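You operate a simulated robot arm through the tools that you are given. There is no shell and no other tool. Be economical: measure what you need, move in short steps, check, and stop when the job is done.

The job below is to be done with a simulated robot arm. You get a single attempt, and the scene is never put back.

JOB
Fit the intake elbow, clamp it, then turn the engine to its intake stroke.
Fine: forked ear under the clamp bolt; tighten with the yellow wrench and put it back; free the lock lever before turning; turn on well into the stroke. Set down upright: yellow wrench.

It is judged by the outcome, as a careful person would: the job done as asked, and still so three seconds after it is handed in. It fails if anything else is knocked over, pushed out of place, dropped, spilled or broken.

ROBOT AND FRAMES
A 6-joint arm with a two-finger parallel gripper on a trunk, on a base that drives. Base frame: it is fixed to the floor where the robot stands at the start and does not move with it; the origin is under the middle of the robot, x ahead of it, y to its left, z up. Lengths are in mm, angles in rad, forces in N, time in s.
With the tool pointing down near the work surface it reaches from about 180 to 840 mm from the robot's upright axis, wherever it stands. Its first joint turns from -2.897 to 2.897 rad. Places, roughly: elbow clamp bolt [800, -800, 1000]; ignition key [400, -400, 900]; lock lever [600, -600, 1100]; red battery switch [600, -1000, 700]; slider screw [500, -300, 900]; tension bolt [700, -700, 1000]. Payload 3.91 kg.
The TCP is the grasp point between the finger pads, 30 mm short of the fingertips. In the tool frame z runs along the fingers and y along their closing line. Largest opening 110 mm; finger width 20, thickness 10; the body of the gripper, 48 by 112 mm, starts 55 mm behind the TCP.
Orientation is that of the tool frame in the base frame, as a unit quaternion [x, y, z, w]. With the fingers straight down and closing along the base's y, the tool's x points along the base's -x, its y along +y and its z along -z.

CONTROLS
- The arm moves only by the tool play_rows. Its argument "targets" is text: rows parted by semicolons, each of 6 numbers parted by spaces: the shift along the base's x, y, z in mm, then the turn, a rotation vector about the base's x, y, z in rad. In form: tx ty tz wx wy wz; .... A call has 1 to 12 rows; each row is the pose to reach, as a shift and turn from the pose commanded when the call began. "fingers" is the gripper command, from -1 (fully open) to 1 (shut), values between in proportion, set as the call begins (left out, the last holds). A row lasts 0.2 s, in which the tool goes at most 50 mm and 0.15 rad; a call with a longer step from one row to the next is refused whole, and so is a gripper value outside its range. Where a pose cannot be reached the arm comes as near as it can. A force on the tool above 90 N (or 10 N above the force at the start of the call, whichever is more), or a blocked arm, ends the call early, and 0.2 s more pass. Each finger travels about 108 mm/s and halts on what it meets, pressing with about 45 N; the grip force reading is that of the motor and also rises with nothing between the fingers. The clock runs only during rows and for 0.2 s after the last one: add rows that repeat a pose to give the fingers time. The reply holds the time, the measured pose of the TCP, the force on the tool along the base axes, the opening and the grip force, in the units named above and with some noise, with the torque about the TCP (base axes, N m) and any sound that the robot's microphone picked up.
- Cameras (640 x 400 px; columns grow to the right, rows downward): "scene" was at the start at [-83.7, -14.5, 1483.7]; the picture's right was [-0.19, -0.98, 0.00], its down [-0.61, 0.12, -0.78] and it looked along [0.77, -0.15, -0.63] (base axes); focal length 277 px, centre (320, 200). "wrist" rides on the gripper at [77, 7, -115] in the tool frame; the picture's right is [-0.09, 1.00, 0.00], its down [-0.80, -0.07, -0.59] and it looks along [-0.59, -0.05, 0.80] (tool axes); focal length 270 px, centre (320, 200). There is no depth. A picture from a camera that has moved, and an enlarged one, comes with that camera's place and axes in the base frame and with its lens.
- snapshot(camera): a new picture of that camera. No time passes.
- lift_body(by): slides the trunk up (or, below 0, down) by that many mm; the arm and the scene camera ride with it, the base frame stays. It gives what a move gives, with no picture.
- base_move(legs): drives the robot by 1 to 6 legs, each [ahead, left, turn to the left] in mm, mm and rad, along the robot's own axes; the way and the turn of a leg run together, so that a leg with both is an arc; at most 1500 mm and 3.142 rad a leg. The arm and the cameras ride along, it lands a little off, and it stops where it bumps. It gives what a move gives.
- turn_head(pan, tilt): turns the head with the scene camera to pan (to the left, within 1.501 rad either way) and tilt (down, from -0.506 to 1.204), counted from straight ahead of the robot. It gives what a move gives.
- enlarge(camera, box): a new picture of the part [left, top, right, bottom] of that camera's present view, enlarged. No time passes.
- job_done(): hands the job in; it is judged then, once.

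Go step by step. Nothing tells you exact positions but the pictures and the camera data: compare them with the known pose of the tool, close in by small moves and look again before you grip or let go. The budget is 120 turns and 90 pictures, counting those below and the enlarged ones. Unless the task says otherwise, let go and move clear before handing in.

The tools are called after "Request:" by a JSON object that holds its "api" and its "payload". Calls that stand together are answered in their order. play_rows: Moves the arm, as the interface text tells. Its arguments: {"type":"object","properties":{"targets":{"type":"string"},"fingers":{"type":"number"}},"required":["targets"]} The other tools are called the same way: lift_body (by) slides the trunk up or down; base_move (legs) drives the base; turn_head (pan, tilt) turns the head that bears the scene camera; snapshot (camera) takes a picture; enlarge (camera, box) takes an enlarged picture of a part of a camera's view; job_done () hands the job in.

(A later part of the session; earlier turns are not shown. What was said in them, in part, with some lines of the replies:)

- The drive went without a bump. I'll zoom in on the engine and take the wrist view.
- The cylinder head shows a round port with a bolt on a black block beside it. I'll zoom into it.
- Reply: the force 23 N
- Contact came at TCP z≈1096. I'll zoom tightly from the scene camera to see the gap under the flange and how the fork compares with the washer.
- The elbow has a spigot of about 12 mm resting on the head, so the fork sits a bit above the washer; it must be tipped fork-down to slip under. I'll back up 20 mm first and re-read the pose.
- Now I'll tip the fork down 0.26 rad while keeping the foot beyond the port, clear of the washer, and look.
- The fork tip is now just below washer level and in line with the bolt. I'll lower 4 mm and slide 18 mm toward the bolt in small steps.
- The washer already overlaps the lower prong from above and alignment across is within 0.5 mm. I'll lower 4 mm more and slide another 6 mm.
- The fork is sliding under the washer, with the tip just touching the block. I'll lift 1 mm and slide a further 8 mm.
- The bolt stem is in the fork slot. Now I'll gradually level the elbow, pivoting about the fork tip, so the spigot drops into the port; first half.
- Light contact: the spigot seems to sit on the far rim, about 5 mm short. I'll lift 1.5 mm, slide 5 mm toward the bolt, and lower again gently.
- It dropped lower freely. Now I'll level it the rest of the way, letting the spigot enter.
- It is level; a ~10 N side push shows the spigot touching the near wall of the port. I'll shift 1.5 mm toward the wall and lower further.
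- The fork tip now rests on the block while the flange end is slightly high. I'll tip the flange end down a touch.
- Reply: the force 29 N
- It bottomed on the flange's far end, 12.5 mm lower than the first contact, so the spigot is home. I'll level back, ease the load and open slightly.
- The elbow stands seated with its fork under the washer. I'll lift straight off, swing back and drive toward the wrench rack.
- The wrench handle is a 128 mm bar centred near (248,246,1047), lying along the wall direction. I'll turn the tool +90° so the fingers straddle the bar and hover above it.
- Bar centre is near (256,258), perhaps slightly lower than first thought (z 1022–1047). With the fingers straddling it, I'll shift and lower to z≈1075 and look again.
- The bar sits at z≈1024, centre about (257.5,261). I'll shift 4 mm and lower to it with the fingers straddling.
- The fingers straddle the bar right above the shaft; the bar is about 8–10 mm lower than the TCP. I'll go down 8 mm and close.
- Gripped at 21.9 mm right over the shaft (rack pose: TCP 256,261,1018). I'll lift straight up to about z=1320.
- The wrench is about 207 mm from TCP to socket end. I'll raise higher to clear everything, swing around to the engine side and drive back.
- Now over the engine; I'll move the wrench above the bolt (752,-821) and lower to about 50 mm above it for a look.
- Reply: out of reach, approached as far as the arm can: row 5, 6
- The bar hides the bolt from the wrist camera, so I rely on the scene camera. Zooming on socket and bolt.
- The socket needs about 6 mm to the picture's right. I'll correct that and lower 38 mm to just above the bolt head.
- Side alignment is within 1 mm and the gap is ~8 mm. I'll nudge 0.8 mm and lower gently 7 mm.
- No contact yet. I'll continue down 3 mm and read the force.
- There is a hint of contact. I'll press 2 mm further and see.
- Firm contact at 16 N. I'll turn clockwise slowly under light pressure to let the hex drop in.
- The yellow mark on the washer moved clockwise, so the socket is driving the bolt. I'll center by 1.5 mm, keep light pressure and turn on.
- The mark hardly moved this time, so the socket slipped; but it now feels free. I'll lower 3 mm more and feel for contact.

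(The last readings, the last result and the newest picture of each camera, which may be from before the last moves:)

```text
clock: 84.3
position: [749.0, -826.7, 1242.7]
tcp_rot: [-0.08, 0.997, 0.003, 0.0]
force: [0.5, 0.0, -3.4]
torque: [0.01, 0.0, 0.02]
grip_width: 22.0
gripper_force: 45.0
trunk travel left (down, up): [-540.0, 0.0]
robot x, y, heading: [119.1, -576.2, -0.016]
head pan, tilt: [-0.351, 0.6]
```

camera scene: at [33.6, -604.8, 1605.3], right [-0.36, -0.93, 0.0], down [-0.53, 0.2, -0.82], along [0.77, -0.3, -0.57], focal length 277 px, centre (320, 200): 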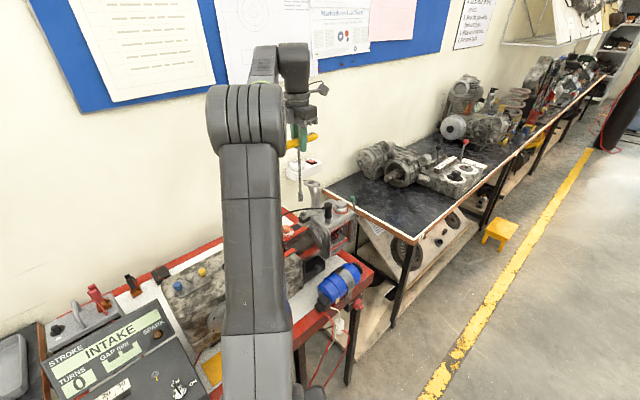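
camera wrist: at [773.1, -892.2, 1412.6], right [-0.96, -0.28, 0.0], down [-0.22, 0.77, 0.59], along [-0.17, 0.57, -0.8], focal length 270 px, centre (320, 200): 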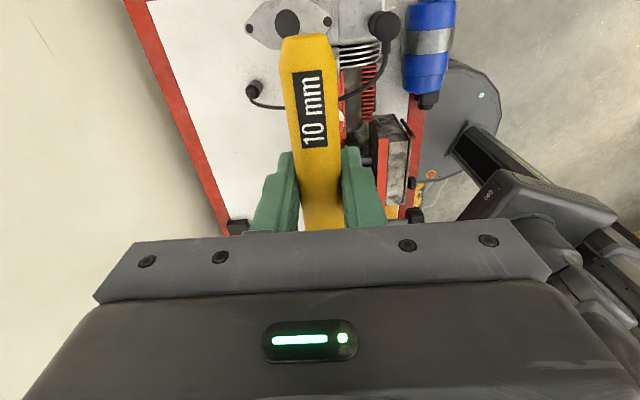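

Request:
{"api": "enlarge", "payload": {"camera": "scene", "box": [292, 197, 316, 217]}}

```text
16.00 times, centred on (304, 207) of scene
camera zoom: at [33.6, -604.9, 1605.3], right [-0.36, -0.93, 0.0], down [-0.53, 0.2, -0.82], along [0.77, -0.3, -0.57], focal length 4425 px, centre (576, 88)
```

zoom: 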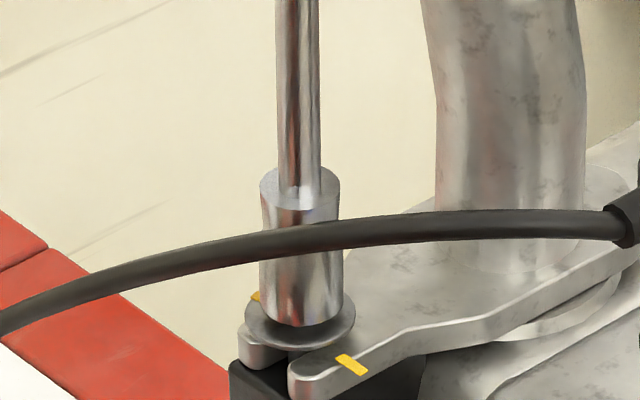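

The socket has now dropped over the hex to near the washer. Turning clockwise again.

Request:
{"api": "play_rows", "payload": {"targets": "0 0 0 0 0 -0.1; 0 0 0 0 0 -0.2; 0 0 -0.3 0 0 -0.3; 0 0 -0.3 0 0 -0.4; 0 0 -0.5 0 0 -0.5; 0 0 -0.5 0 0 -0.6; 0 0 -0.7 0 0 -0.7; 0 0 -0.7 0 0 -0.8; 0 0 -0.7 0 0 -0.8"}}

Request:
{"api": "enlarge", "payload": {"camera": "scene", "box": [292, 197, 316, 217]}}

```text
clock: 86.3
position: [747.6, -827.4, 1241.9]
tcp_rot: [0.315, 0.949, 0.002, 0.001]
force: [-4.4, 3.4, -2.1]
torque: [0.63, 0.7, 0.04]
grip_width: 22.0
gripper_force: 45.6
trunk travel left (down, up): [-540.0, 0.0]
robot x, y, heading: [116.3, -583.6, -0.02]
head pan, tilt: [-0.351, 0.6]
```

```text
16.00 times, centred on (304, 207) of scene
camera zoom: at [32.9, -604.3, 1605.3], right [-0.36, -0.93, 0.0], down [-0.53, 0.2, -0.83], along [0.77, -0.3, -0.56], focal length 4425 px, centre (576, 88)
```

zoom: 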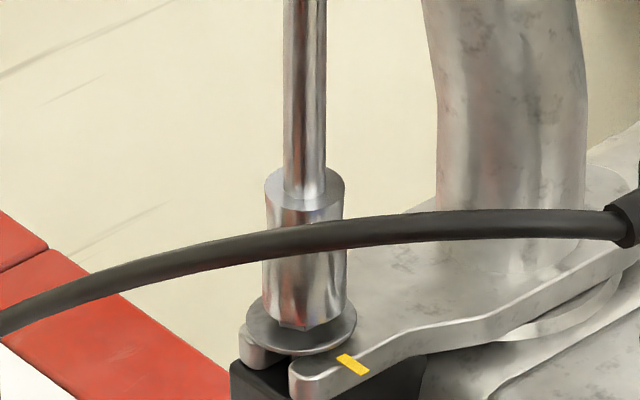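

The mark rotated out of sight behind — engaged. Relieving the slight side load and turning on another 1.2 rad.

Request:
{"api": "play_rows", "payload": {"targets": "-0.6 0.5 0 0 0 -0.11; -0.6 0.5 0 0 0 -0.22; -0.6 0.5 -0.2 0 0 -0.33; -0.6 0.5 -0.2 0 0 -0.44; -0.6 0.5 -0.4 0 0 -0.55; -0.6 0.5 -0.4 0 0 -0.66; -0.6 0.5 -0.6 0 0 -0.77; -0.6 0.5 -0.6 0 0 -0.88; -0.6 0.5 -0.8 0 0 -0.99; -0.6 0.5 -0.8 0 0 -1.1; -0.6 0.5 -1 0 0 -1.21; -0.6 0.5 -1 0 0 -1.21"}}

Request:
{"api": "enlarge", "payload": {"camera": "scene", "box": [292, 197, 316, 217]}}

```text
clock: 88.9
position: [748.2, -827.3, 1239.9]
tcp_rot: [0.799, 0.602, 0.001, 0.003]
force: [2.2, 3.9, -0.5]
torque: [0.84, -0.38, 0.05]
grip_width: 22.0
gripper_force: 45.1
trunk travel left (down, up): [-540.0, 0.0]
robot x, y, heading: [117.4, -574.6, -0.019]
head pan, tilt: [-0.351, 0.6]
```

```text
16.00 times, centred on (304, 207) of scene
camera zoom: at [33.6, -604.1, 1605.4], right [-0.36, -0.93, 0.0], down [-0.53, 0.2, -0.83], along [0.77, -0.3, -0.57], focal length 4425 px, centre (576, 88)
```

zoom: 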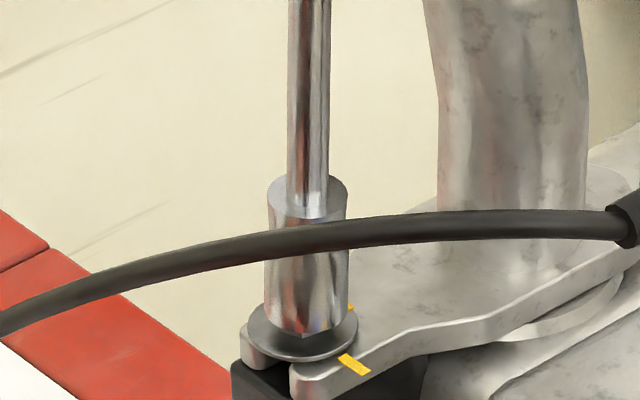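

The mark has come round to the right and the washer is coming down. Turning another 1.0 rad.

Request:
{"api": "play_rows", "payload": {"targets": "0.2 0.5 0 0 0 -0.1; 0.2 0.5 0 0 0 -0.2; 0.2 0.5 -0.2 0 0 -0.3; 0.2 0.5 -0.2 0 0 -0.4; 0.2 0.5 -0.3 0 0 -0.5; 0.2 0.5 -0.3 0 0 -0.6; 0.2 0.5 -0.5 0 0 -0.7; 0.2 0.5 -0.5 0 0 -0.8; 0.2 0.5 -0.7 0 0 -0.9; 0.2 0.5 -0.7 0 0 -1.0; 0.2 0.5 -0.7 0 0 -1.0"}}

Request:
{"api": "enlarge", "payload": {"camera": "scene", "box": [292, 197, 316, 217]}}

```text
clock: 91.3
position: [748.1, -825.7, 1240.1]
tcp_rot: [0.989, 0.146, -0.001, 0.002]
force: [0.3, 0.0, -2.3]
torque: [0.03, -0.03, 1.51]
grip_width: 22.7
gripper_force: 45.0
trunk travel left (down, up): [-540.0, 0.0]
robot x, y, heading: [116.7, -577.0, -0.015]
head pan, tilt: [-0.351, 0.6]
```

```text
16.00 times, centred on (304, 207) of scene
camera zoom: at [33.6, -604.9, 1605.3], right [-0.36, -0.93, 0.0], down [-0.53, 0.2, -0.82], along [0.77, -0.3, -0.57], focal length 4425 px, centre (576, 88)
```

zoom: 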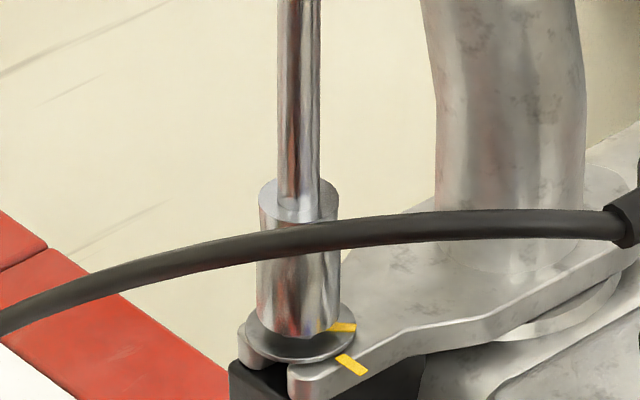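

Resistance (1.5 N m) is building and the mark is ~40° short of the fixed mark. Turning a further 0.5 rad.

Request:
{"api": "play_rows", "payload": {"targets": "0 0 0 0 0 -0.1; 0 0 0 0 0 -0.2; 0 0 0 0 0 -0.3; 0 0 0 0 0 -0.4; 0 0 0 0 0 -0.5; 0 0 0 0 0 -0.5"}}

Request:
{"api": "enlarge", "payload": {"camera": "scene", "box": [292, 197, 316, 217]}}

```text
clock: 92.7
position: [744.6, -836.9, 1238.5]
tcp_rot: [0.995, -0.097, 0.0, 0.001]
force: [7.7, 6.2, -2.1]
torque: [0.28, -0.86, 1.1]
grip_width: 22.4
gripper_force: 45.0
out of reach, approached as far as the arm can: row 5, 6
trunk travel left (down, up): [-540.0, 0.0]
robot x, y, heading: [118.7, -575.4, -0.016]
head pan, tilt: [-0.351, 0.6]
```

```text
16.00 times, centred on (304, 207) of scene
camera zoom: at [34.9, -604.0, 1605.4], right [-0.36, -0.93, 0.0], down [-0.53, 0.2, -0.82], along [0.77, -0.3, -0.57], focal length 4425 px, centre (576, 88)
```

zoom: 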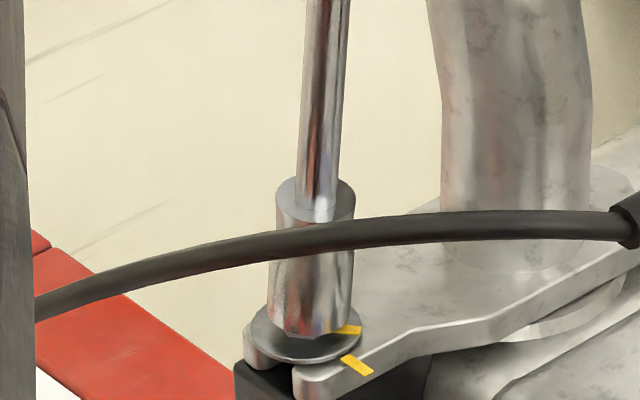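

The bolt has stopped dead after about half a turn with the washer down on the fork, and the wrench just slips — it's tight. I'll re-center and lift the wrench straight off.

Request:
{"api": "play_rows", "payload": {"targets": "0 0 1 0 0 0.12; 0 0 3 0 0 0.2; 0 0 8 0 0 0.2; 0 0 16 0 0 0.2; 0 0 30 0 0 0.2; 0 0 60 0 0 0.2; 0 0 60 0 0 0.2"}}

Request:
{"api": "enlarge", "payload": {"camera": "scene", "box": [284, 176, 324, 220]}}

```text
clock: 94.3
position: [742.5, -840.5, 1298.6]
tcp_rot: [1.0, -0.004, -0.001, 0.003]
force: [0.6, -0.4, -2.4]
torque: [0.01, 0.02, 0.01]
grip_width: 22.1
gripper_force: 45.1
trunk travel left (down, up): [-540.0, 0.0]
robot x, y, heading: [120.5, -581.0, -0.018]
head pan, tilt: [-0.351, 0.6]
```

```text
9.09 times, centred on (304, 198) of scene
camera zoom: at [33.6, -604.9, 1605.3], right [-0.36, -0.93, 0.0], down [-0.53, 0.2, -0.82], along [0.77, -0.3, -0.57], focal length 2514 px, centre (466, 218)
```

zoom: 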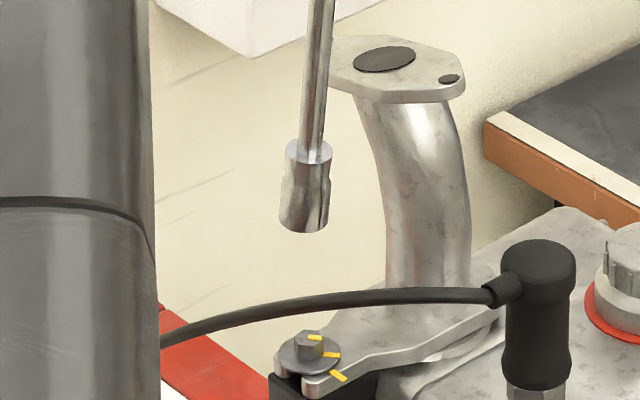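

I need to know whether the handle slipped in the fingers, so I'll check with the wrist camera.

Request:
{"api": "snapshot", "payload": {"camera": "wrist"}}

```text
10 pictures are left
camera wrist: at [819.3, -845.6, 1411.5], right [-0.1, -1.0, 0.0], down [-0.8, 0.08, 0.6], along [-0.59, 0.05, -0.8], focal length 270 px, centre (320, 200)
```

wrist: 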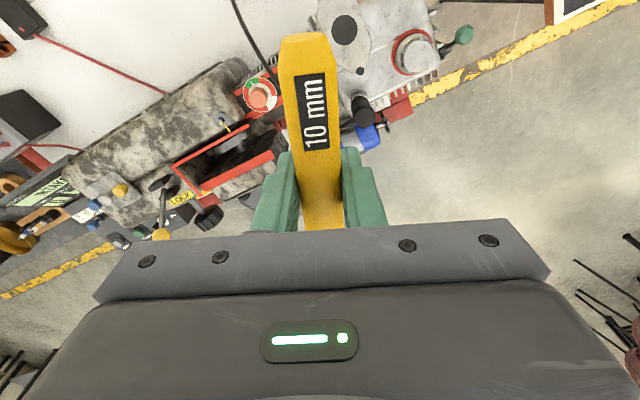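

The handle hasn't slipped in the fingers. I'll zoom tightly on the washer and fork to judge if it is truly clamped.

Request:
{"api": "enlarge", "payload": {"camera": "scene", "box": [298, 206, 312, 218]}}

```text
16.00 times, centred on (305, 212) of scene
camera zoom: at [33.6, -604.9, 1605.3], right [-0.36, -0.93, 0.0], down [-0.53, 0.2, -0.82], along [0.77, -0.3, -0.57], focal length 4425 px, centre (560, 8)
```

zoom: 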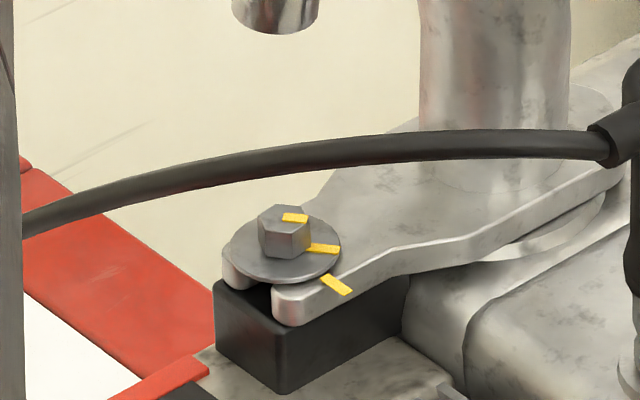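

It's close, but the bolt mark is ~49° short of the fixed mark, so I want another bite: I'll rotate the tool back above the bolt, correct the small wrench tilt (about 0.076 rad) and reseat.

Request:
{"api": "play_rows", "payload": {"targets": "0 0 12 0 0 0.14; 1 3 12 0 0 0.28; 2 6 12 0 0 0.42; 3 9 12 0 0 0.56; 4 11 12 0 0 0.7; 5 13 12 0 0 0.84; 5.6 14.8 12 0 0 0.98; 5.6 14.8 12 0 0 1.12; 5.6 14.8 12 0 0 1.26; 5.6 14.8 12 0 0 1.4; 5.6 14.8 12 0 0 1.54; 5.6 14.8 12 0 0 1.68"}}

Request:
{"api": "play_rows", "payload": {"targets": "0 0 0 0 0 0.14; 0 0 0 0 0 0.28; 0 0 0 0 0 0.42; 0 0 0 0 0 0.56; 0 0 0 0 0 0.7; 0 0 0 0 0 0.84; 0 0 0 0 0 0.98; 0 0 0 0 0 1.12; 0 0 0 0 0 1.26; 0 0 0 0 0 1.4; 0 0 0 0 0 1.54; 0 0 0 0 0 1.68"}}

Request:
{"api": "play_rows", "payload": {"targets": "0 0 0 0 0 0.14; 0 0 0 0 0 0.28; 0 0 0 0 0 0.41; 0 0 0 0 0 0.41"}}

```text
clock: 96.9
position: [748.7, -824.4, 1310.9]
tcp_rot: [0.669, 0.743, 0.002, 0.002]
force: [0.1, 0.2, -2.7]
torque: [0.0, -0.04, 0.01]
grip_width: 22.1
gripper_force: 45.1
trunk travel left (down, up): [-540.0, 0.0]
robot x, y, heading: [119.1, -576.5, -0.02]
head pan, tilt: [-0.351, 0.6]
```

```text
clock: 99.5
position: [748.7, -826.5, 1311.1]
tcp_rot: [-0.107, 0.994, 0.003, 0.0]
force: [0.2, -0.2, -1.9]
torque: [0.0, -0.04, -0.01]
grip_width: 22.3
gripper_force: 44.5
trunk travel left (down, up): [-540.0, 0.0]
robot x, y, heading: [117.9, -578.7, -0.016]
head pan, tilt: [-0.351, 0.6]
```

```text
clock: 100.5
position: [747.2, -824.3, 1310.0]
tcp_rot: [-0.307, 0.952, 0.003, 0.0]
force: [0.4, 1.0, -2.6]
torque: [-0.02, 0.02, 0.0]
grip_width: 22.0
gripper_force: 45.2
trunk travel left (down, up): [-540.0, 0.0]
robot x, y, heading: [113.9, -579.8, -0.01]
head pan, tilt: [-0.351, 0.6]
```

Request:
{"api": "play_rows", "payload": {"targets": "0 0 0 0.0734 0.0203 0; 0 -1 -20 0.0734 0.0203 0; 0 -1 -40 0.0734 0.0203 0; 0 -1 -50 0.0734 0.0203 0; 0 -1 -50 0.0734 0.0203 0"}}

Request:
{"api": "enlarge", "payload": {"camera": "scene", "box": [292, 197, 316, 217]}}

```text
clock: 101.7
position: [746.9, -826.1, 1262.2]
tcp_rot: [-0.304, 0.952, 0.04, 0.001]
force: [-0.1, -0.1, -2.6]
torque: [-0.03, 0.01, -0.01]
grip_width: 22.1
gripper_force: 45.0
trunk travel left (down, up): [-540.0, 0.0]
robot x, y, heading: [120.0, -583.6, -0.011]
head pan, tilt: [-0.351, 0.6]
```

```text
16.00 times, centred on (304, 207) of scene
camera zoom: at [33.6, -604.9, 1605.3], right [-0.36, -0.93, 0.0], down [-0.53, 0.2, -0.82], along [0.77, -0.3, -0.57], focal length 4425 px, centre (576, 88)
```

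zoom: 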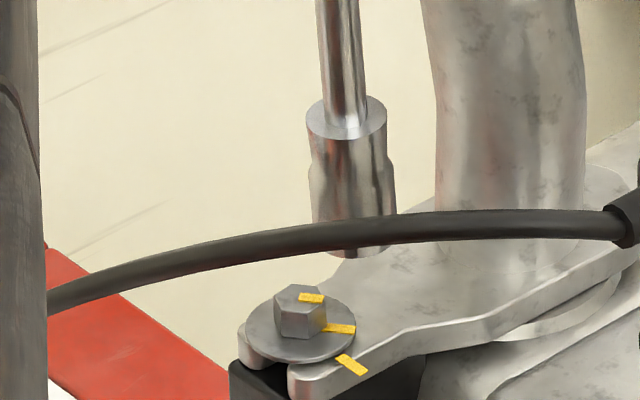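

The wrench hangs vertical now but is 11.6 mm too far right. I'll shift it over and lower onto the bolt in small steps.

Request:
{"api": "play_rows", "payload": {"targets": "4.6 10.6 0 0 0 0; 4.6 10.6 -6 0 0 0; 4.6 10.6 -12 0 0 0; 4.6 10.6 -15 0 0 0; 4.6 10.6 -15 0 0 0"}}

Request:
{"api": "play_rows", "payload": {"targets": "0 0 -2 0 0 0; 0 0 -4 0 0 0; 0 0 -5 0 0 0; 0 0 -5 0 0 0"}}

```text
clock: 102.9
position: [752.8, -815.6, 1246.6]
tcp_rot: [-0.306, 0.951, 0.041, 0.001]
force: [1.3, -0.4, -2.6]
torque: [-0.11, -0.22, -0.03]
grip_width: 22.2
gripper_force: 44.9
trunk travel left (down, up): [-540.0, 0.0]
robot x, y, heading: [119.7, -576.7, -0.019]
head pan, tilt: [-0.351, 0.6]
```

```text
clock: 103.9
position: [752.9, -815.9, 1240.9]
tcp_rot: [-0.306, 0.951, 0.041, 0.0]
force: [0.4, 0.7, -3.1]
torque: [0.08, -0.09, 0.0]
grip_width: 22.2
gripper_force: 44.9
trunk travel left (down, up): [-540.0, 0.0]
robot x, y, heading: [120.0, -579.0, -0.013]
head pan, tilt: [-0.351, 0.6]
```

It went down 4 mm past the head top without force, so it is seated. Lower 2 mm more and turn clockwise while reading torque.

Request:
{"api": "play_rows", "payload": {"targets": "0 0 -2 0 0 0; 0 0 -2 0 0 -0.1; 0 0 -2 0 0 -0.2; 0 0 -2 0 0 -0.3; 0 0 -2 0 0 -0.4; 0 0 -2 0 0 -0.4"}}

Request:
{"api": "play_rows", "payload": {"targets": "0 0 0 0 0 -0.1; 0 0 0 0 0 -0.2; 0 0 0 0 0 -0.3; 0 0 0 0 0 -0.4; 0 0 0 0 0 -0.4"}}

```text
clock: 105.3
position: [752.7, -815.3, 1238.4]
tcp_rot: [-0.11, 0.993, 0.04, 0.008]
force: [-0.1, 1.1, -1.9]
torque: [0.05, 0.05, 2.04]
grip_width: 27.5
gripper_force: 45.2
trunk travel left (down, up): [-540.0, 0.0]
robot x, y, heading: [115.7, -573.3, -0.017]
head pan, tilt: [-0.351, 0.6]
```

```text
clock: 106.5
position: [753.4, -814.2, 1239.5]
tcp_rot: [0.089, 0.995, 0.037, 0.017]
force: [-0.1, 0.8, -1.9]
torque: [-0.04, 0.01, 2.95]
grip_width: 32.6
gripper_force: 44.5
trunk travel left (down, up): [-540.0, 0.0]
robot x, y, heading: [123.2, -574.5, -0.012]
head pan, tilt: [-0.351, 0.6]
```

Torque rises to 3 N m with the bar prying the fingers; a look at the mark now.

Request:
{"api": "enlarge", "payload": {"camera": "scene", "box": [292, 197, 316, 217]}}

```text
16.00 times, centred on (304, 207) of scene
camera zoom: at [33.6, -604.9, 1605.3], right [-0.36, -0.93, 0.0], down [-0.53, 0.2, -0.82], along [0.77, -0.3, -0.57], focal length 4425 px, centre (576, 88)
```

zoom: 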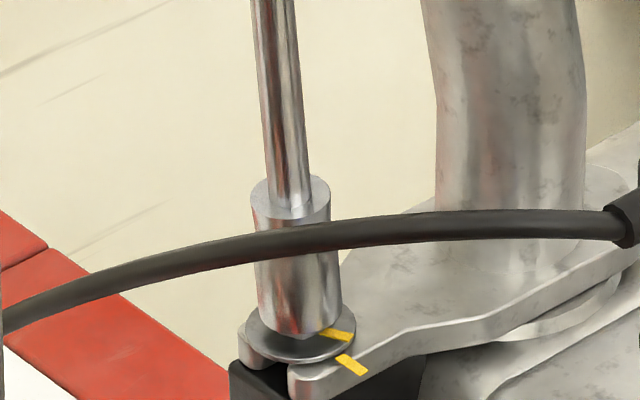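

The mark advanced ~20° under this torque, so it does keep tightening. Turning on further.

Request:
{"api": "play_rows", "payload": {"targets": "0 0 0 0 0 -0.1; 0 0 0 0 0 -0.2; 0 0 0 0 0 -0.3; 0 0 0 0 0 -0.3; 0 0 0 0 0 -0.3"}}

```text
clock: 107.7
position: [753.7, -815.8, 1239.6]
tcp_rot: [0.237, 0.971, 0.034, 0.022]
force: [0.2, 1.8, -1.6]
torque: [0.09, -0.06, 3.73]
grip_width: 35.9
gripper_force: 44.8
trunk travel left (down, up): [-540.0, 0.0]
robot x, y, heading: [118.7, -581.1, -0.012]
head pan, tilt: [-0.351, 0.6]
```

Request:
{"api": "play_rows", "payload": {"targets": "0 0 0 0 0 -0.1; 0 0 0 0 0 -0.2; 0 0 0 0 0 -0.3; 0 0 0 0 0 -0.4; 0 0 0 0 0 -0.4; 0 0 0 0 0 -0.4"}}

```text
clock: 109.1
position: [752.6, -813.9, 1240.2]
tcp_rot: [0.423, 0.905, 0.03, 0.028]
force: [1.0, 0.3, -2.2]
torque: [0.13, -0.13, 4.89]
grip_width: 40.1
gripper_force: 45.1
trunk travel left (down, up): [-540.0, 0.0]
robot x, y, heading: [119.7, -575.6, -0.014]
head pan, tilt: [-0.351, 0.6]
```

Torque is near 5 N m. I'll check the mark.

Request:
{"api": "enlarge", "payload": {"camera": "scene", "box": [284, 160, 324, 220]}}

```text
6.67 times, centred on (304, 190) of scene
camera zoom: at [33.7, -604.8, 1605.3], right [-0.36, -0.93, 0.0], down [-0.53, 0.2, -0.82], along [0.77, -0.3, -0.57], focal length 1844 px, centre (427, 267)
```

zoom: 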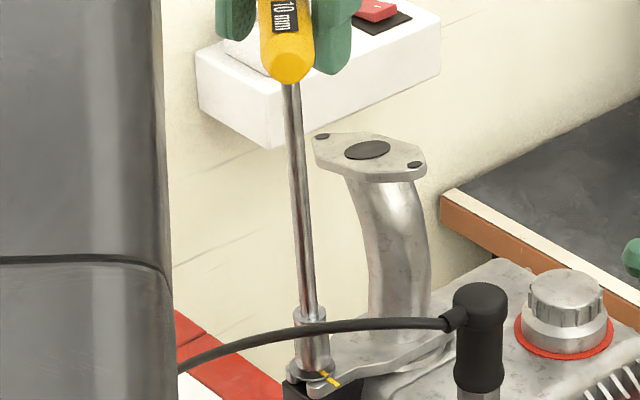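

The bolt mark now lines up with the fixed mark: tight. I'll unwind the tool until the handle sits flat in the fingers with no torque.

Request:
{"api": "play_rows", "payload": {"targets": "0 0 0 0 0 0.12; 0 0 0 0 0 0.24; 0 0 0 0 0 0.36; 0 0 0 0 0 0.48; 0 0 0 0 0 0.48"}}

```text
clock: 110.3
position: [753.3, -814.2, 1239.7]
tcp_rot: [0.198, 0.979, 0.035, 0.021]
force: [2.2, -1.4, -1.9]
torque: [-0.18, -0.4, 0.06]
grip_width: 22.3
gripper_force: 45.1
trunk travel left (down, up): [-540.0, 0.0]
robot x, y, heading: [117.8, -578.2, -0.017]
head pan, tilt: [-0.351, 0.6]
```

Flat grip again with zero torque. Lifting off and heading back, rotating the tool toward the rack orientation.

Request:
{"api": "play_rows", "payload": {"targets": "0 0 8 0 0 0; 0 0 25 0 0 0; 0 0 50 0 0 0; 0 0 80 0 0 0; 0 0 102 0 0 0; -5 34 105 0 0 0.14; -10 68 110 0 0 0.28; -16 102 115 0 0 0.42; -21 137 120 0 0 0.56; -26 171 130 0 0 0.7; -32 205 137 0 0 0.84; -37 240 144 0 0 0.98"}}

Request:
{"api": "play_rows", "payload": {"targets": "0 0 0 0 0 0.14; 0 0 0 0 0 0.28; 0 0 0 0 0 0.42; 0 0 0 0 0 0.56; 0 0 0 0 0 0.7; 0 0 0 0 0 0.84; 0 0 0 0 0 0.98; 0 0 0 0 0 1.12; 0 0 0 0 0 1.26; 0 0 0 0 0 1.35; 0 0 0 0 0 1.35"}}

Request:
{"api": "base_move", "payload": {"legs": [[-102, 235, 0]]}}

```text
clock: 112.9
position: [713.7, -575.6, 1383.5]
tcp_rot: [-0.287, 0.957, 0.04, 0.002]
force: [-0.5, 0.7, -1.3]
torque: [-0.01, 0.0, 0.01]
grip_width: 22.3
gripper_force: 44.9
trunk travel left (down, up): [-540.0, 0.0]
robot x, y, heading: [118.0, -579.4, -0.015]
head pan, tilt: [-0.351, 0.6]
```

```text
clock: 115.3
position: [715.4, -576.2, 1382.1]
tcp_rot: [0.822, -0.568, -0.033, 0.025]
force: [-0.5, 0.2, -2.4]
torque: [-0.01, 0.06, -0.01]
grip_width: 22.2
gripper_force: 44.2
trunk travel left (down, up): [-540.0, 0.0]
robot x, y, heading: [121.1, -575.3, -0.018]
head pan, tilt: [-0.351, 0.6]
```

```text
clock: 117.1
position: [619.1, -337.6, 1383.3]
tcp_rot: [0.822, -0.568, -0.032, 0.025]
force: [0.1, 0.4, -1.7]
torque: [-0.07, -0.01, 0.01]
grip_width: 22.0
gripper_force: 44.8
trunk travel left (down, up): [-540.0, 0.0]
robot x, y, heading: [18.5, -337.4, -0.018]
head pan, tilt: [-0.351, 0.6]
```

The wrench is still held (22 mm). Swinging back over the rack at (256.5,260.5).

Request:
{"api": "play_rows", "payload": {"targets": "-25 40 0 0 0 0; -50 80 0 0 0 0; -75 120 0 0 0 0; -98 160 0 0 0 0; -122 200 0 0 0 0; -146 240 0 0 0 0; -170 280 0 0 0 0; -194 320 0 0 0 0; -218 360 0 0 0 0; -242 400 0 0 0 0; -266 440 0 0 0 0; -290 478 0 0 0 0"}}

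Request:
{"api": "play_rows", "payload": {"targets": "-24 40 0 0 0 0; -48 80 0 0 0 0; -72 120 0 0 0 0; -72 120 -40 0 0 0; -72 120 -80 0 0 0; -72 120 -80 0 0 0"}}

Request:
{"api": "turn_head", "payload": {"pan": 0.85, "tilt": 0.75}}

Request:
{"api": "enlarge", "payload": {"camera": "scene", "box": [235, 80, 335, 240]}}

```text
clock: 119.7
position: [331.1, 144.7, 1384.9]
tcp_rot: [0.822, -0.568, -0.033, 0.024]
force: [-0.5, 0.3, -2.4]
torque: [-0.03, 0.0, -0.06]
grip_width: 22.3
gripper_force: 44.6
trunk travel left (down, up): [-540.0, 0.0]
robot x, y, heading: [19.1, -338.7, -0.017]
head pan, tilt: [-0.351, 0.6]
```

```text
clock: 121.1
position: [258.2, 261.2, 1302.5]
tcp_rot: [0.822, -0.568, -0.033, 0.024]
force: [0.2, 0.2, -2.5]
torque: [-0.03, -0.02, 0.02]
grip_width: 22.3
gripper_force: 44.9
out of reach, approached as far as the arm can: row 2, 3
trunk travel left (down, up): [-540.0, 0.0]
robot x, y, heading: [20.1, -338.1, -0.018]
head pan, tilt: [-0.351, 0.6]
```

```text
clock: 122.5
position: [259.1, 261.1, 1304.2]
tcp_rot: [0.822, -0.568, -0.033, 0.024]
force: [0.1, 0.0, -2.6]
torque: [0.0, 0.0, -0.02]
grip_width: 22.2
gripper_force: 45.2
trunk travel left (down, up): [-540.0, 0.0]
robot x, y, heading: [21.3, -340.5, -0.017]
head pan, tilt: [0.85, 0.75]
```

```text
2.50 times, centred on (285, 160) of scene
camera zoom: at [-91.5, -274.2, 1592.4], right [0.74, -0.67, 0.0], down [-0.46, -0.51, -0.73], along [0.49, 0.54, -0.68], focal length 691 px, centre (408, 300)
```

zoom: 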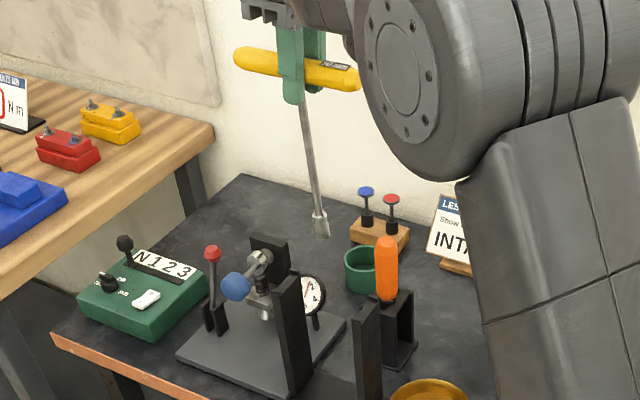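

The shaft hangs vertical above the rack gap. I'll lower to just above the seat, then ease down feeling for contact.

Request:
{"api": "play_rows", "payload": {"targets": "-2 0 -45 0 0 0; -2 0 -90 0 0 0; -2 0 -135 0 0 0; -2 0 -180 0 0 0; -2 0 -220 0 0 0; -2 0 -250 0 0 0; -2 0 -270 0 0 0; -2 0 -279 0 0 0; -2 0 -279 0 0 0"}}

Request:
{"api": "play_rows", "payload": {"targets": "0 0 -2 0 0 0; 0 0 -4 0 0 0; 0 0 -6 0 0 0; 0 0 -6 0 0 0"}}

Request:
{"api": "enlarge", "payload": {"camera": "scene", "box": [245, 150, 335, 240]}}

```text
clock: 124.5
position: [255.1, 258.0, 1024.4]
tcp_rot: [0.822, -0.567, -0.033, 0.024]
force: [-0.1, 0.0, -1.7]
torque: [0.02, 0.04, -0.02]
grip_width: 22.1
gripper_force: 45.0
trunk travel left (down, up): [-540.0, 0.0]
robot x, y, heading: [18.2, -344.5, -0.021]
head pan, tilt: [0.85, 0.75]
```

```text
clock: 125.5
position: [254.0, 260.5, 1018.6]
tcp_rot: [0.822, -0.567, -0.033, 0.024]
force: [-1.0, 0.3, -0.9]
torque: [0.13, 0.06, 0.06]
grip_width: 22.3
gripper_force: 45.0
trunk travel left (down, up): [-540.0, 0.0]
robot x, y, heading: [19.8, -339.8, -0.021]
head pan, tilt: [0.85, 0.75]
```

```text
4.44 times, centred on (290, 195) of scene
camera zoom: at [-91.7, -274.4, 1592.5], right [0.74, -0.67, 0.0], down [-0.46, -0.51, -0.73], along [0.49, 0.54, -0.68], focal length 1229 px, centre (453, 222)
```

zoom: 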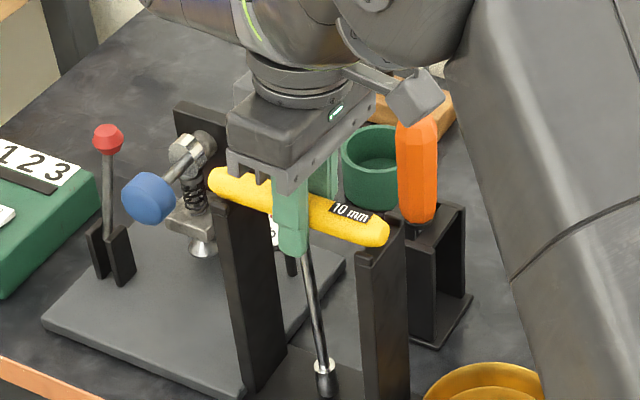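

The bar sits on the posts with first contact. I'll settle 2 mm, open, and check.

Request:
{"api": "play_rows", "payload": {"targets": "0 0 -1 0 0 0; 0 0 -2 0 0 0; 0 0 -2 0 0 0"}}

Request:
{"api": "play_rows", "payload": {"targets": "0 0 0 0 0 0; 0 0 0 0 0 0; 0 0 0 0 0 0; 0 0 0 0 0 0", "fingers": -0.4}}

Request:
{"api": "play_rows", "payload": {"targets": "0 0 20 0 0 0; 0 0 50 0 0 0; 0 0 90 0 0 0; 0 0 130 0 0 0; 0 0 170 0 0 0; 0 0 170 0 0 0"}}

Request:
{"api": "enlarge", "payload": {"camera": "scene", "box": [245, 150, 335, 240]}}

```text
clock: 126.3
position: [253.4, 259.2, 1019.1]
tcp_rot: [0.822, -0.568, -0.034, 0.022]
force: [-2.2, 0.0, 10.5]
torque: [0.83, 0.36, 0.09]
grip_width: 22.3
gripper_force: 45.1
trunk travel left (down, up): [-540.0, 0.0]
robot x, y, heading: [20.7, -338.1, -0.015]
head pan, tilt: [0.85, 0.75]
```

```text
clock: 127.3
position: [254.2, 259.7, 1016.7]
tcp_rot: [0.823, -0.567, -0.033, 0.024]
force: [0.0, 0.0, -0.1]
torque: [-0.03, 0.04, 0.01]
grip_width: 76.9
gripper_force: 0.1
trunk travel left (down, up): [-540.0, 0.0]
robot x, y, heading: [23.5, -341.4, -0.012]
head pan, tilt: [0.85, 0.75]
```

```text
clock: 128.7
position: [255.0, 258.7, 1187.9]
tcp_rot: [0.822, -0.568, -0.032, 0.024]
force: [0.0, 0.3, -0.9]
torque: [-0.02, -0.01, 0.01]
grip_width: 77.1
gripper_force: 0.0
trunk travel left (down, up): [-540.0, 0.0]
robot x, y, heading: [21.6, -340.4, -0.015]
head pan, tilt: [0.85, 0.75]
```

```text
4.44 times, centred on (290, 195) of scene
camera zoom: at [-91.6, -274.4, 1592.4], right [0.74, -0.67, 0.0], down [-0.46, -0.51, -0.73], along [0.49, 0.54, -0.68], focal length 1229 px, centre (453, 222)
```

zoom: 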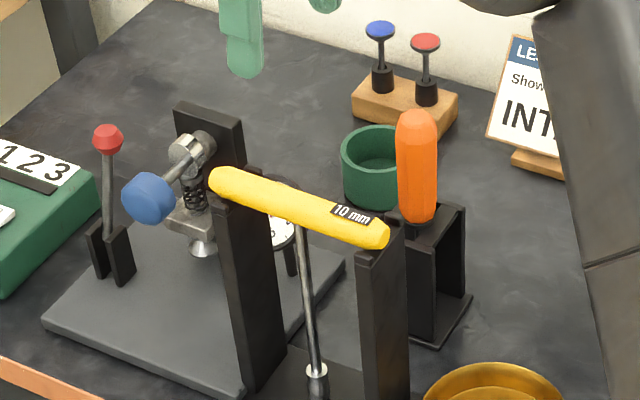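

The yellow wrench hangs upright in its rack again. Next is the lock lever; I'll level and square the tool, close the fingers, tuck the arm and drive along the aisle to stand in front of the crank knob.

Request:
{"api": "play_rows", "payload": {"targets": "0 0 30 0 -0.08 0; 0 0 60 0 -0.08 0; 0 0 90 0 -0.08 0; 0 0 90 0 -0.08 0", "fingers": 1}}

Request:
{"api": "play_rows", "payload": {"targets": "10 -30 5 0 0 -0.14; 20 -60 10 0 0 -0.28; 30 -95 15 0 0 -0.42; 40 -130 20 0 0 -0.56; 50 -165 20 0 0 -0.7; 60 -200 20 0 0 -0.84; 70 -240 20 0 0 -0.98; 80 -280 20 0 0 -1.12; 90 -320 20 0 0 -1.26; 100 -360 20 0 0 -1.4; 110 -400 20 0 0 -1.5; 120 -440 20 0 0 -1.57"}}

Request:
{"api": "play_rows", "payload": {"targets": "0 -40 0 0 0 0; 0 -80 0 0 0 0; 0 -120 0 0 0 0; 0 -150 0 0 0 0; 0 -150 0 0 0 0"}}

Request:
{"api": "base_move", "payload": {"legs": [[-180, 0, 0], [0, -450, 0]]}}

Request:
{"api": "turn_head", "payload": {"pan": 0.3, "tilt": 0.55}}

```text
clock: 129.7
position: [257.0, 261.5, 1279.5]
tcp_rot: [0.823, -0.568, 0.0, 0.002]
force: [-0.3, -0.2, 0.4]
torque: [-0.01, 0.0, -0.04]
grip_width: 0.0
gripper_force: 37.6
trunk travel left (down, up): [-540.0, 0.0]
robot x, y, heading: [21.0, -341.6, -0.019]
head pan, tilt: [0.85, 0.75]
```

```text
clock: 132.3
position: [376.0, -181.7, 1296.6]
tcp_rot: [-0.179, 0.984, 0.001, 0.0]
force: [-0.4, 0.0, -0.2]
torque: [0.03, 0.02, 0.01]
grip_width: 0.0
gripper_force: 37.8
trunk travel left (down, up): [-540.0, 0.0]
robot x, y, heading: [23.5, -341.1, -0.017]
head pan, tilt: [0.85, 0.75]
```

```text
clock: 133.5
position: [372.9, -332.5, 1298.0]
tcp_rot: [-0.181, 0.983, 0.001, -0.001]
force: [0.0, -0.2, 0.4]
torque: [0.02, -0.02, 0.02]
grip_width: 0.1
gripper_force: 37.5
trunk travel left (down, up): [-540.0, 0.0]
robot x, y, heading: [20.1, -343.5, -0.016]
head pan, tilt: [0.85, 0.75]
```

```text
clock: 137.3
position: [190.1, -771.3, 1297.2]
tcp_rot: [-0.181, 0.984, 0.0, -0.001]
force: [-0.1, -1.1, -0.9]
torque: [0.01, -0.01, 0.03]
grip_width: 0.1
gripper_force: 38.0
trunk travel left (down, up): [-540.0, 0.0]
robot x, y, heading: [-162.1, -781.0, -0.017]
head pan, tilt: [0.85, 0.75]
```

```text
clock: 138.3
position: [190.6, -769.7, 1296.5]
tcp_rot: [-0.181, 0.984, 0.001, -0.001]
force: [-0.4, -0.3, 0.2]
torque: [-0.02, 0.01, 0.0]
grip_width: 0.0
gripper_force: 38.0
trunk travel left (down, up): [-540.0, 0.0]
robot x, y, heading: [-162.9, -778.8, -0.009]
head pan, tilt: [0.3, 0.55]
```

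Robot stands back in the aisle. I'll move the arm aside to the right and take one broad enlarged picture of the lever, knob, dial and display.

Request:
{"api": "play_rows", "payload": {"targets": "-10 -45 0 0 0 0; -25 -90 0 0 0 0; -45 -135 0 0 0 0; -65 -178 0 0 0 0; -90 -220 0 0 0 0; -90 -220 0 0 0 0"}}

Request:
{"api": "enlarge", "payload": {"camera": "scene", "box": [200, 140, 410, 280]}}

```text
clock: 139.7
position: [99.6, -988.3, 1299.7]
tcp_rot: [-0.18, 0.984, 0.0, 0.0]
force: [1.3, 0.0, -0.1]
torque: [0.03, 0.0, 0.02]
grip_width: 0.1
gripper_force: 38.2
trunk travel left (down, up): [-540.0, 0.0]
robot x, y, heading: [-161.9, -777.9, -0.012]
head pan, tilt: [0.3, 0.55]
```

```text
2.86 times, centred on (305, 210) of scene
camera zoom: at [-244.7, -748.3, 1609.8], right [0.28, -0.96, 0.0], down [-0.5, -0.15, -0.85], along [0.82, 0.24, -0.52], focal length 790 px, centre (363, 171)
```

zoom: 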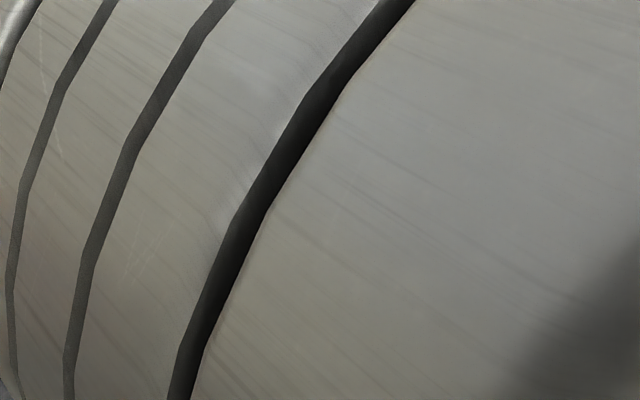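

The arm's own elbow blocked that view, and only 2 pictures remain, so I'll rely on positions already triangulated: lever ball at about (556,-581,1115), leaning toward the LOCK label (robot side). I'll come in beside it with closed fingers, then push it away from the label with force checks.

Request:
{"api": "play_rows", "payload": {"targets": "34 32 0 0 0 0; 68 65 0 0 0 0; 103 98 0 0 0 0; 138 130 0 0 0 0; 172 163 0 0 0 0; 207 195 0 0 0 0; 241 228 0 0 0 0; 276 261 0 0 0 0; 310 293 0 0 0 0; 345 326 0 0 0 0; 376 358 0 0 0 0; 405 388 0 0 0 0"}}

Request:
{"api": "play_rows", "payload": {"targets": "3 1 -40 0 0 0; 3 1 -80 0 0 0; 3 1 -120 0 0 0; 3 1 -150 0 0 0; 3 1 -178 0 0 0; 3 1 -178 0 0 0"}}

```text
clock: 142.3
position: [506.3, -601.2, 1299.4]
tcp_rot: [-0.181, 0.984, 0.001, -0.001]
force: [-0.2, 0.1, -0.4]
torque: [-0.03, -0.01, 0.03]
grip_width: 0.1
gripper_force: 37.7
trunk travel left (down, up): [-540.0, 0.0]
robot x, y, heading: [-160.8, -777.2, -0.013]
head pan, tilt: [0.3, 0.55]
```

```text
clock: 143.7
position: [507.6, -603.0, 1119.5]
tcp_rot: [-0.18, 0.984, 0.001, -0.001]
force: [0.2, 0.2, 0.0]
torque: [0.04, 0.02, -0.01]
grip_width: 0.1
gripper_force: 37.8
trunk travel left (down, up): [-540.0, 0.0]
robot x, y, heading: [-165.8, -780.6, -0.014]
head pan, tilt: [0.3, 0.55]
```

No contact so far. Now pushing toward the wall (+n) in small steps.

Request:
{"api": "play_rows", "payload": {"targets": "9.35 3.54 0 0 0 0; 18.7 7.1 0 0 0 0; 28 10.6 0 0 0 0; 37.4 14.2 0 0 0 0; 42 16 0 0 0 0; 42 16 0 0 0 0"}}

Request:
{"api": "play_rows", "payload": {"targets": "4.7 1.8 0 0 0 0; 9.35 3.54 0 0 0 0; 14 5.3 0 0 0 0; 14 5.3 0 0 0 0"}}

```text
clock: 145.1
position: [550.3, -583.5, 1120.5]
tcp_rot: [-0.18, 0.984, 0.001, -0.001]
force: [-0.6, 0.2, 0.4]
torque: [0.02, 0.02, -0.01]
grip_width: 0.0
gripper_force: 37.9
trunk travel left (down, up): [-540.0, 0.0]
robot x, y, heading: [-168.6, -780.9, -0.015]
head pan, tilt: [0.3, 0.55]
```

```text
clock: 146.1
position: [563.2, -579.4, 1119.9]
tcp_rot: [-0.18, 0.984, 0.001, -0.002]
force: [0.0, -0.6, -0.4]
torque: [-0.01, -0.01, 0.0]
grip_width: 0.0
gripper_force: 37.8
trunk travel left (down, up): [-540.0, 0.0]
robot x, y, heading: [-162.1, -779.3, -0.011]
head pan, tilt: [0.3, 0.55]
```

Request:
{"api": "play_rows", "payload": {"targets": "9.35 3.54 0 0 0 0; 18.7 7.1 0 0 0 0; 18.7 7.1 0 0 0 0"}}

Request:
{"api": "play_rows", "payload": {"targets": "4.7 1.8 0 0 0 0; 9.35 3.54 0 0 0 0; 14 5.3 0 0 0 0; 14 5.3 0 0 0 0"}}

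```text
clock: 146.9
position: [583.3, -572.9, 1119.6]
tcp_rot: [-0.18, 0.984, 0.001, -0.001]
force: [0.2, 0.2, -0.2]
torque: [-0.03, -0.03, 0.02]
grip_width: 0.0
gripper_force: 38.0
trunk travel left (down, up): [-540.0, 0.0]
robot x, y, heading: [-165.1, -777.6, -0.011]
head pan, tilt: [0.3, 0.55]
```

```text
clock: 147.9
position: [597.9, -568.1, 1119.2]
tcp_rot: [-0.18, 0.984, 0.0, -0.001]
force: [0.4, -0.1, 0.5]
torque: [0.03, 0.02, 0.01]
grip_width: 0.0
gripper_force: 38.1
trunk travel left (down, up): [-540.0, 0.0]
robot x, y, heading: [-161.6, -775.5, -0.016]
head pan, tilt: [0.3, 0.55]
```

No force at all, so I may be missing the ball. I'll spend one wrist picture here.

Request:
{"api": "enlarge", "payload": {"camera": "wrist", "box": [130, 0, 530, 240]}}

```text
1.60 times, centred on (330, 120) of wrist
camera zoom: at [523.6, -587.6, 1233.5], right [-0.27, 0.96, 0.0], down [0.77, 0.22, 0.59], along [0.57, 0.16, -0.81], focal length 432 px, centre (304, 328)
```

zoom: 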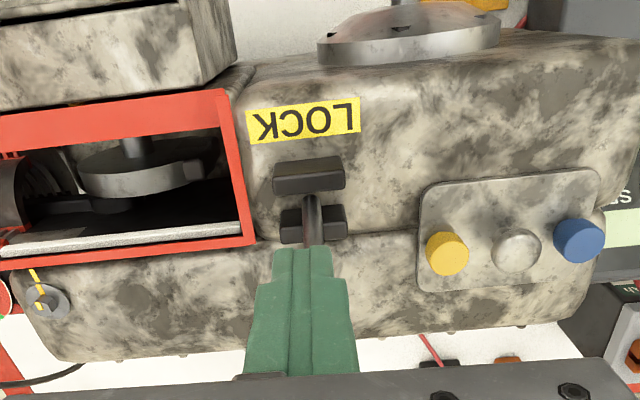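

The lever's shaft now leans over the rear plate, away from LOCK: the ball has been carried along by the fingers. I'll push until I feel its stop.

Request:
{"api": "play_rows", "payload": {"targets": "3.7 1.4 0 0 0 0; 7.5 2.8 0 0 0 0; 11.2 4.2 0 0 0 0; 11.2 4.2 0 0 0 0"}}

```text
clock: 148.9
position: [607.5, -563.6, 1120.8]
tcp_rot: [-0.18, 0.984, 0.001, 0.0]
force: [-6.1, -4.1, 3.0]
torque: [-0.03, 0.25, -0.03]
grip_width: 0.1
gripper_force: 37.8
trunk travel left (down, up): [-540.0, 0.0]
robot x, y, heading: [-164.5, -777.9, -0.02]
head pan, tilt: [0.3, 0.55]
```

The lever is at its far stop: freed. Now I'll back off it, rise, and get ready to grip the crank knob, which I place at about (440,-558,933) on an axis along the wall normal; I'll come at it tilted so that I can turn it clockwise.

Request:
{"api": "play_rows", "payload": {"targets": "-14 -5 0 0 0 0; -35 -13 0 0 0 0; -45 -17 40 0 0 0; -45 -17 85 0 0 0; -45 -17 130 0 0 0; -45 -17 150 0 0 0; -45 -17 150 0 0 0"}}

Request:
{"api": "play_rows", "payload": {"targets": "-25 20 -10 -0.13 -0.05 0; -50 38 -20 -0.26 -0.1 0; -75 55 -30 -0.4 -0.15 0; -100 73 -40 -0.54 -0.2 0; -125 90 -60 -0.68 -0.255 0; -155 107 -80 -0.81 -0.308 0; -155 107 -80 -0.81 -0.308 0", "fingers": -1}}

```text
clock: 150.5
position: [566.6, -577.9, 1268.2]
tcp_rot: [-0.181, 0.984, 0.001, -0.002]
force: [0.1, -0.5, 0.7]
torque: [-0.01, -0.02, 0.01]
grip_width: 0.0
gripper_force: 37.9
trunk travel left (down, up): [-540.0, 0.0]
robot x, y, heading: [-164.4, -779.3, -0.014]
head pan, tilt: [0.3, 0.55]
```

```text
clock: 152.1
position: [410.2, -468.7, 1189.0]
tcp_rot: [-0.163, 0.893, -0.413, 0.075]
force: [-0.3, 0.5, -1.0]
torque: [0.01, 0.0, -0.02]
grip_width: 109.7
gripper_force: 0.1
trunk travel left (down, up): [-540.0, 0.0]
robot x, y, heading: [-159.5, -774.5, -0.017]
head pan, tilt: [0.3, 0.55]
```

Tilted as planned. Lowering to the pre-grip point beside the knob, then advancing along the finger direction with force checks.

Request:
{"api": "play_rows", "payload": {"targets": "-1 -1.5 -45 0 0 0; -2 -3 -90 0 0 0; -2 -3 -135 0 0 0; -2 -3 -178 0 0 0; -2 -3 -178 0 0 0"}}

Request:
{"api": "play_rows", "payload": {"targets": "8 -21 -19 0 0 0; 16 -43 -39 0 0 0; 24 -64 -58 0 0 0; 24 -64 -58 0 0 0"}}

```text
clock: 153.3
position: [406.3, -473.5, 1010.1]
tcp_rot: [-0.163, 0.893, -0.413, 0.075]
force: [-0.1, -0.2, -0.1]
torque: [0.03, 0.0, 0.01]
grip_width: 109.9
gripper_force: 0.0
trunk travel left (down, up): [-540.0, 0.0]
robot x, y, heading: [-159.2, -776.8, -0.015]
head pan, tilt: [0.3, 0.55]
```

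```text
clock: 154.3
position: [431.2, -540.9, 952.5]
tcp_rot: [-0.164, 0.893, -0.413, 0.076]
force: [0.3, -0.2, 0.2]
torque: [-0.01, 0.0, 0.02]
grip_width: 110.2
gripper_force: 0.0
trunk travel left (down, up): [-540.0, 0.0]
robot x, y, heading: [-161.3, -780.5, -0.017]
head pan, tilt: [0.3, 0.55]
```

Request:
{"api": "play_rows", "payload": {"targets": "4 -8 -8 0 0 0; 7 -15 -16 0 0 0; 7 -15 -16 0 0 0"}}

Request:
{"api": "play_rows", "payload": {"targets": "0 0 0 0 0 0; 0 0 0 0 0 0; 0 0 0 0 0 0; 0 0 0 0 0 0; 0 0 0 0 0 0", "fingers": 1}}

```text
clock: 155.1
position: [437.5, -552.5, 937.8]
tcp_rot: [-0.164, 0.893, -0.412, 0.074]
force: [-0.8, 0.3, -0.3]
torque: [0.0, 0.01, 0.02]
grip_width: 110.0
gripper_force: 0.1
trunk travel left (down, up): [-540.0, 0.0]
robot x, y, heading: [-167.2, -779.7, -0.011]
head pan, tilt: [0.3, 0.55]
```

```text
clock: 156.3
position: [439.8, -558.1, 943.6]
tcp_rot: [-0.163, 0.893, -0.413, 0.078]
force: [30.4, -28.8, 56.9]
torque: [-0.97, 1.35, 0.22]
grip_width: 61.6
gripper_force: 45.4
trunk travel left (down, up): [-540.0, 0.0]
robot x, y, heading: [-166.4, -777.7, -0.019]
head pan, tilt: [0.3, 0.55]
```

Gripped something 61.6 mm wide — the knob — but about 8 mm off-centre. I'll move the tool to relieve the force.

Request:
{"api": "play_rows", "payload": {"targets": "2 -2 3 0 0 0; 3.8 -4.4 6.5 0 0 0; 3.8 -4.4 6.5 0 0 0"}}

```text
clock: 157.1
position: [437.2, -558.3, 942.6]
tcp_rot: [-0.165, 0.893, -0.412, 0.075]
force: [10.7, -15.2, 17.5]
torque: [-0.08, -0.11, 1.68]
grip_width: 61.4
gripper_force: 45.0
trunk travel left (down, up): [-540.0, 0.0]
robot x, y, heading: [-161.8, -775.1, -0.015]
head pan, tilt: [0.3, 0.55]
```

Request:
{"api": "play_rows", "payload": {"targets": "1.2 -1.7 2.2 0 0 0; 1.2 -1.7 2.2 0 0 0"}}

```text
clock: 157.7
position: [437.9, -559.7, 942.3]
tcp_rot: [-0.166, 0.893, -0.413, 0.073]
force: [-13.6, 3.0, -15.1]
torque: [0.17, -0.13, 1.26]
grip_width: 61.0
gripper_force: 45.3
trunk travel left (down, up): [-540.0, 0.0]
robot x, y, heading: [-165.0, -777.5, -0.014]
head pan, tilt: [0.3, 0.55]
```

Nearly neutral. Now turning the knob clockwise 0.3 rad first and reading the forces.

Request:
{"api": "play_rows", "payload": {"targets": "-0.5 0.6 -1 0.047 0.018 0; -0.5 0.6 -1 0.094 0.035 0; -0.5 0.6 -1 0.187 0.071 0; -0.5 0.6 -1 0.28 0.106 0; -0.5 0.6 -1 0.28 0.106 0"}}

```text
clock: 158.9
position: [438.1, -558.9, 944.6]
tcp_rot: [-0.173, 0.945, -0.274, 0.05]
force: [-20.9, 5.8, -21.4]
torque: [-0.23, 0.86, 0.38]
grip_width: 61.1
gripper_force: 45.2
trunk travel left (down, up): [-540.0, 0.0]
robot x, y, heading: [-161.5, -782.4, -0.015]
head pan, tilt: [0.3, 0.55]
```

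Rotating freely with little torque. Correcting a bit and turning on.

Request:
{"api": "play_rows", "payload": {"targets": "-2.4 0.7 -2.5 0.094 0.035 0; -2.4 0.7 -2.5 0.187 0.071 0; -2.4 0.7 -2.5 0.28 0.106 0; -2.4 0.7 -2.5 0.374 0.142 0; -2.4 0.7 -2.5 0.374 0.142 0"}}

```text
clock: 160.1
position: [440.3, -561.7, 944.9]
tcp_rot: [-0.18, 0.98, -0.08, 0.018]
force: [4.0, -6.5, 20.2]
torque: [-0.48, 1.02, 0.65]
grip_width: 61.2
gripper_force: 44.7
trunk travel left (down, up): [-540.0, 0.0]
robot x, y, heading: [-161.7, -779.3, -0.014]
head pan, tilt: [0.3, 0.55]
```

Turned 0.7 rad so far. Continuing another 0.6 rad.

Request:
{"api": "play_rows", "payload": {"targets": "0.3 -1 2 0.094 0.035 0; 0.3 -1 2 0.187 0.071 0; 0.3 -1 2 0.28 0.106 0; 0.3 -1 2 0.374 0.142 0; 0.3 -1 2 0.468 0.177 0; 0.3 -1 2 0.561 0.212 0; 0.3 -1 2 0.561 0.212 0"}}

```text
clock: 161.7
position: [440.9, -564.1, 944.7]
tcp_rot: [-0.176, 0.96, 0.213, -0.037]
force: [20.8, -18.7, 11.7]
torque: [0.05, -0.26, 1.36]
grip_width: 61.1
gripper_force: 45.2
trunk travel left (down, up): [-540.0, 0.0]
robot x, y, heading: [-164.4, -778.1, -0.02]
head pan, tilt: [0.3, 0.55]
```

About 74° turned. I'll open, back out along the finger axis, and rise to a spot where the wrist camera can see the display.

Request:
{"api": "play_rows", "payload": {"targets": "0 0 0 0 0 0; 0 0 0 0 0 0; 0 0 0 0 0 0", "fingers": -1}}

Request:
{"api": "play_rows", "payload": {"targets": "4 -10 23 0 0 0; 8 -20 46 0 0 0; 12 -32 75 0 0 0; 16 -42 98 0 0 0; 16 -42 145 -0.1 -0.04 0; 10 -42 190 -0.2 -0.08 0; 0 -42 235 -0.3 -0.115 0; -10 -42 280 -0.4 -0.152 0; -20 -42 320 -0.4 -0.152 0; -38 -42 358 -0.4 -0.152 0; -38 -42 358 -0.4 -0.152 0"}}

```text
clock: 162.5
position: [437.0, -560.6, 944.7]
tcp_rot: [-0.176, 0.96, 0.213, -0.039]
force: [0.3, -0.6, 0.6]
torque: [-0.01, -0.03, 0.04]
grip_width: 110.1
gripper_force: 0.1
trunk travel left (down, up): [-540.0, 0.0]
robot x, y, heading: [-163.0, -777.6, -0.013]
head pan, tilt: [0.3, 0.55]
```

```text
clock: 164.9
position: [404.0, -603.2, 1302.2]
tcp_rot: [-0.18, 0.984, 0.003, -0.001]
force: [-0.2, -0.2, 0.0]
torque: [0.0, -0.01, 0.02]
grip_width: 110.0
gripper_force: 0.1
trunk travel left (down, up): [-540.0, 0.0]
robot x, y, heading: [-163.6, -778.3, -0.007]
head pan, tilt: [0.3, 0.55]
```

Now sliding over toward the display and squaring the camera for the last picture.

Request:
{"api": "play_rows", "payload": {"targets": "7 37 0 0 0 -0.04; 14 74 0 0 0 -0.08; 21 111 0 0 0 -0.12; 28 148 0 0 0 -0.16; 36 185 0 0 0 -0.2; 43 222 0 0 0 -0.24; 50 259 0 0 0 -0.28; 58 296 0 0 0 -0.32; 66 333 0 0 0 -0.36; 66 333 0 0 0 -0.36"}}

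Request:
{"api": "enlarge", "payload": {"camera": "wrist", "box": [80, 0, 460, 238]}}

```text
clock: 167.1
position: [423.1, -307.7, 1280.7]
tcp_rot: [-0.001, 1.0, 0.006, 0.004]
force: [0.6, -0.2, 0.2]
torque: [-0.01, 0.01, 0.04]
grip_width: 110.3
gripper_force: 0.0
out of reach, approached as far as the arm can: row 7, 8, 9, 10
trunk travel left (down, up): [-540.0, 0.0]
robot x, y, heading: [-165.5, -782.1, -0.016]
head pan, tilt: [0.3, 0.55]
```

```text
1.68 times, centred on (270, 119) of wrist
camera zoom: at [345.4, -301.2, 1393.0], right [0.09, 1.0, 0.01], down [0.8, -0.08, 0.6], along [0.6, -0.04, -0.8], focal length 454 px, centre (404, 336)
```

zoom: 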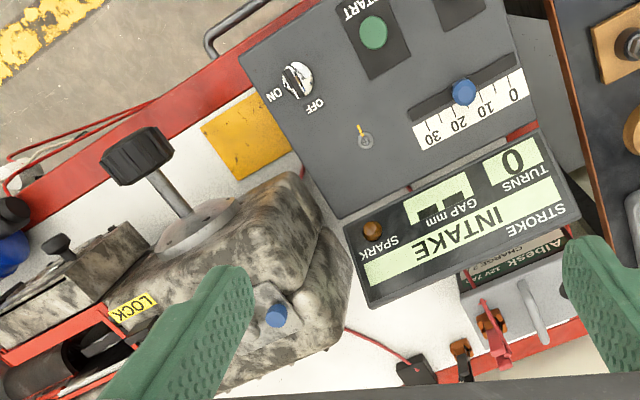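

The display reads INTAKE after about 74° of clockwise turning from the stroke's start. The lever is away from LOCK, the arm is clear and the gripper is empty, so I'm handing in.

Request:
{"api": "job_done", "payload": {}}

```text
The job is handed in.
```

The job is handed in, with one part uncertain: I can't be sure the engine is well into its intake stroke.

- **Elbow:** it is seated in the port with its forked ear under the clamp bolt.
- **Clamp bolt:** I tightened it with the yellow wrench to about 5 N m, where the bolt's mark lines up with the fixed mark on the block. My first try stopped about 49° short, so I put the wrench back on and turned further.
- **Yellow wrench:** it is back upright in its rack.
- **Lock lever:** I pushed it away from LOCK to its far stop. I judged this from one picture and the contact force.
- **Engine:** I turned the crank knob about 74° clockwise, and the display reads INTAKE. It read INTAKE before I turned it too, so it doesn't prove how far into the stroke the engine is. I assumed it started at the beginning of the stroke, and I had no pictures left to check.
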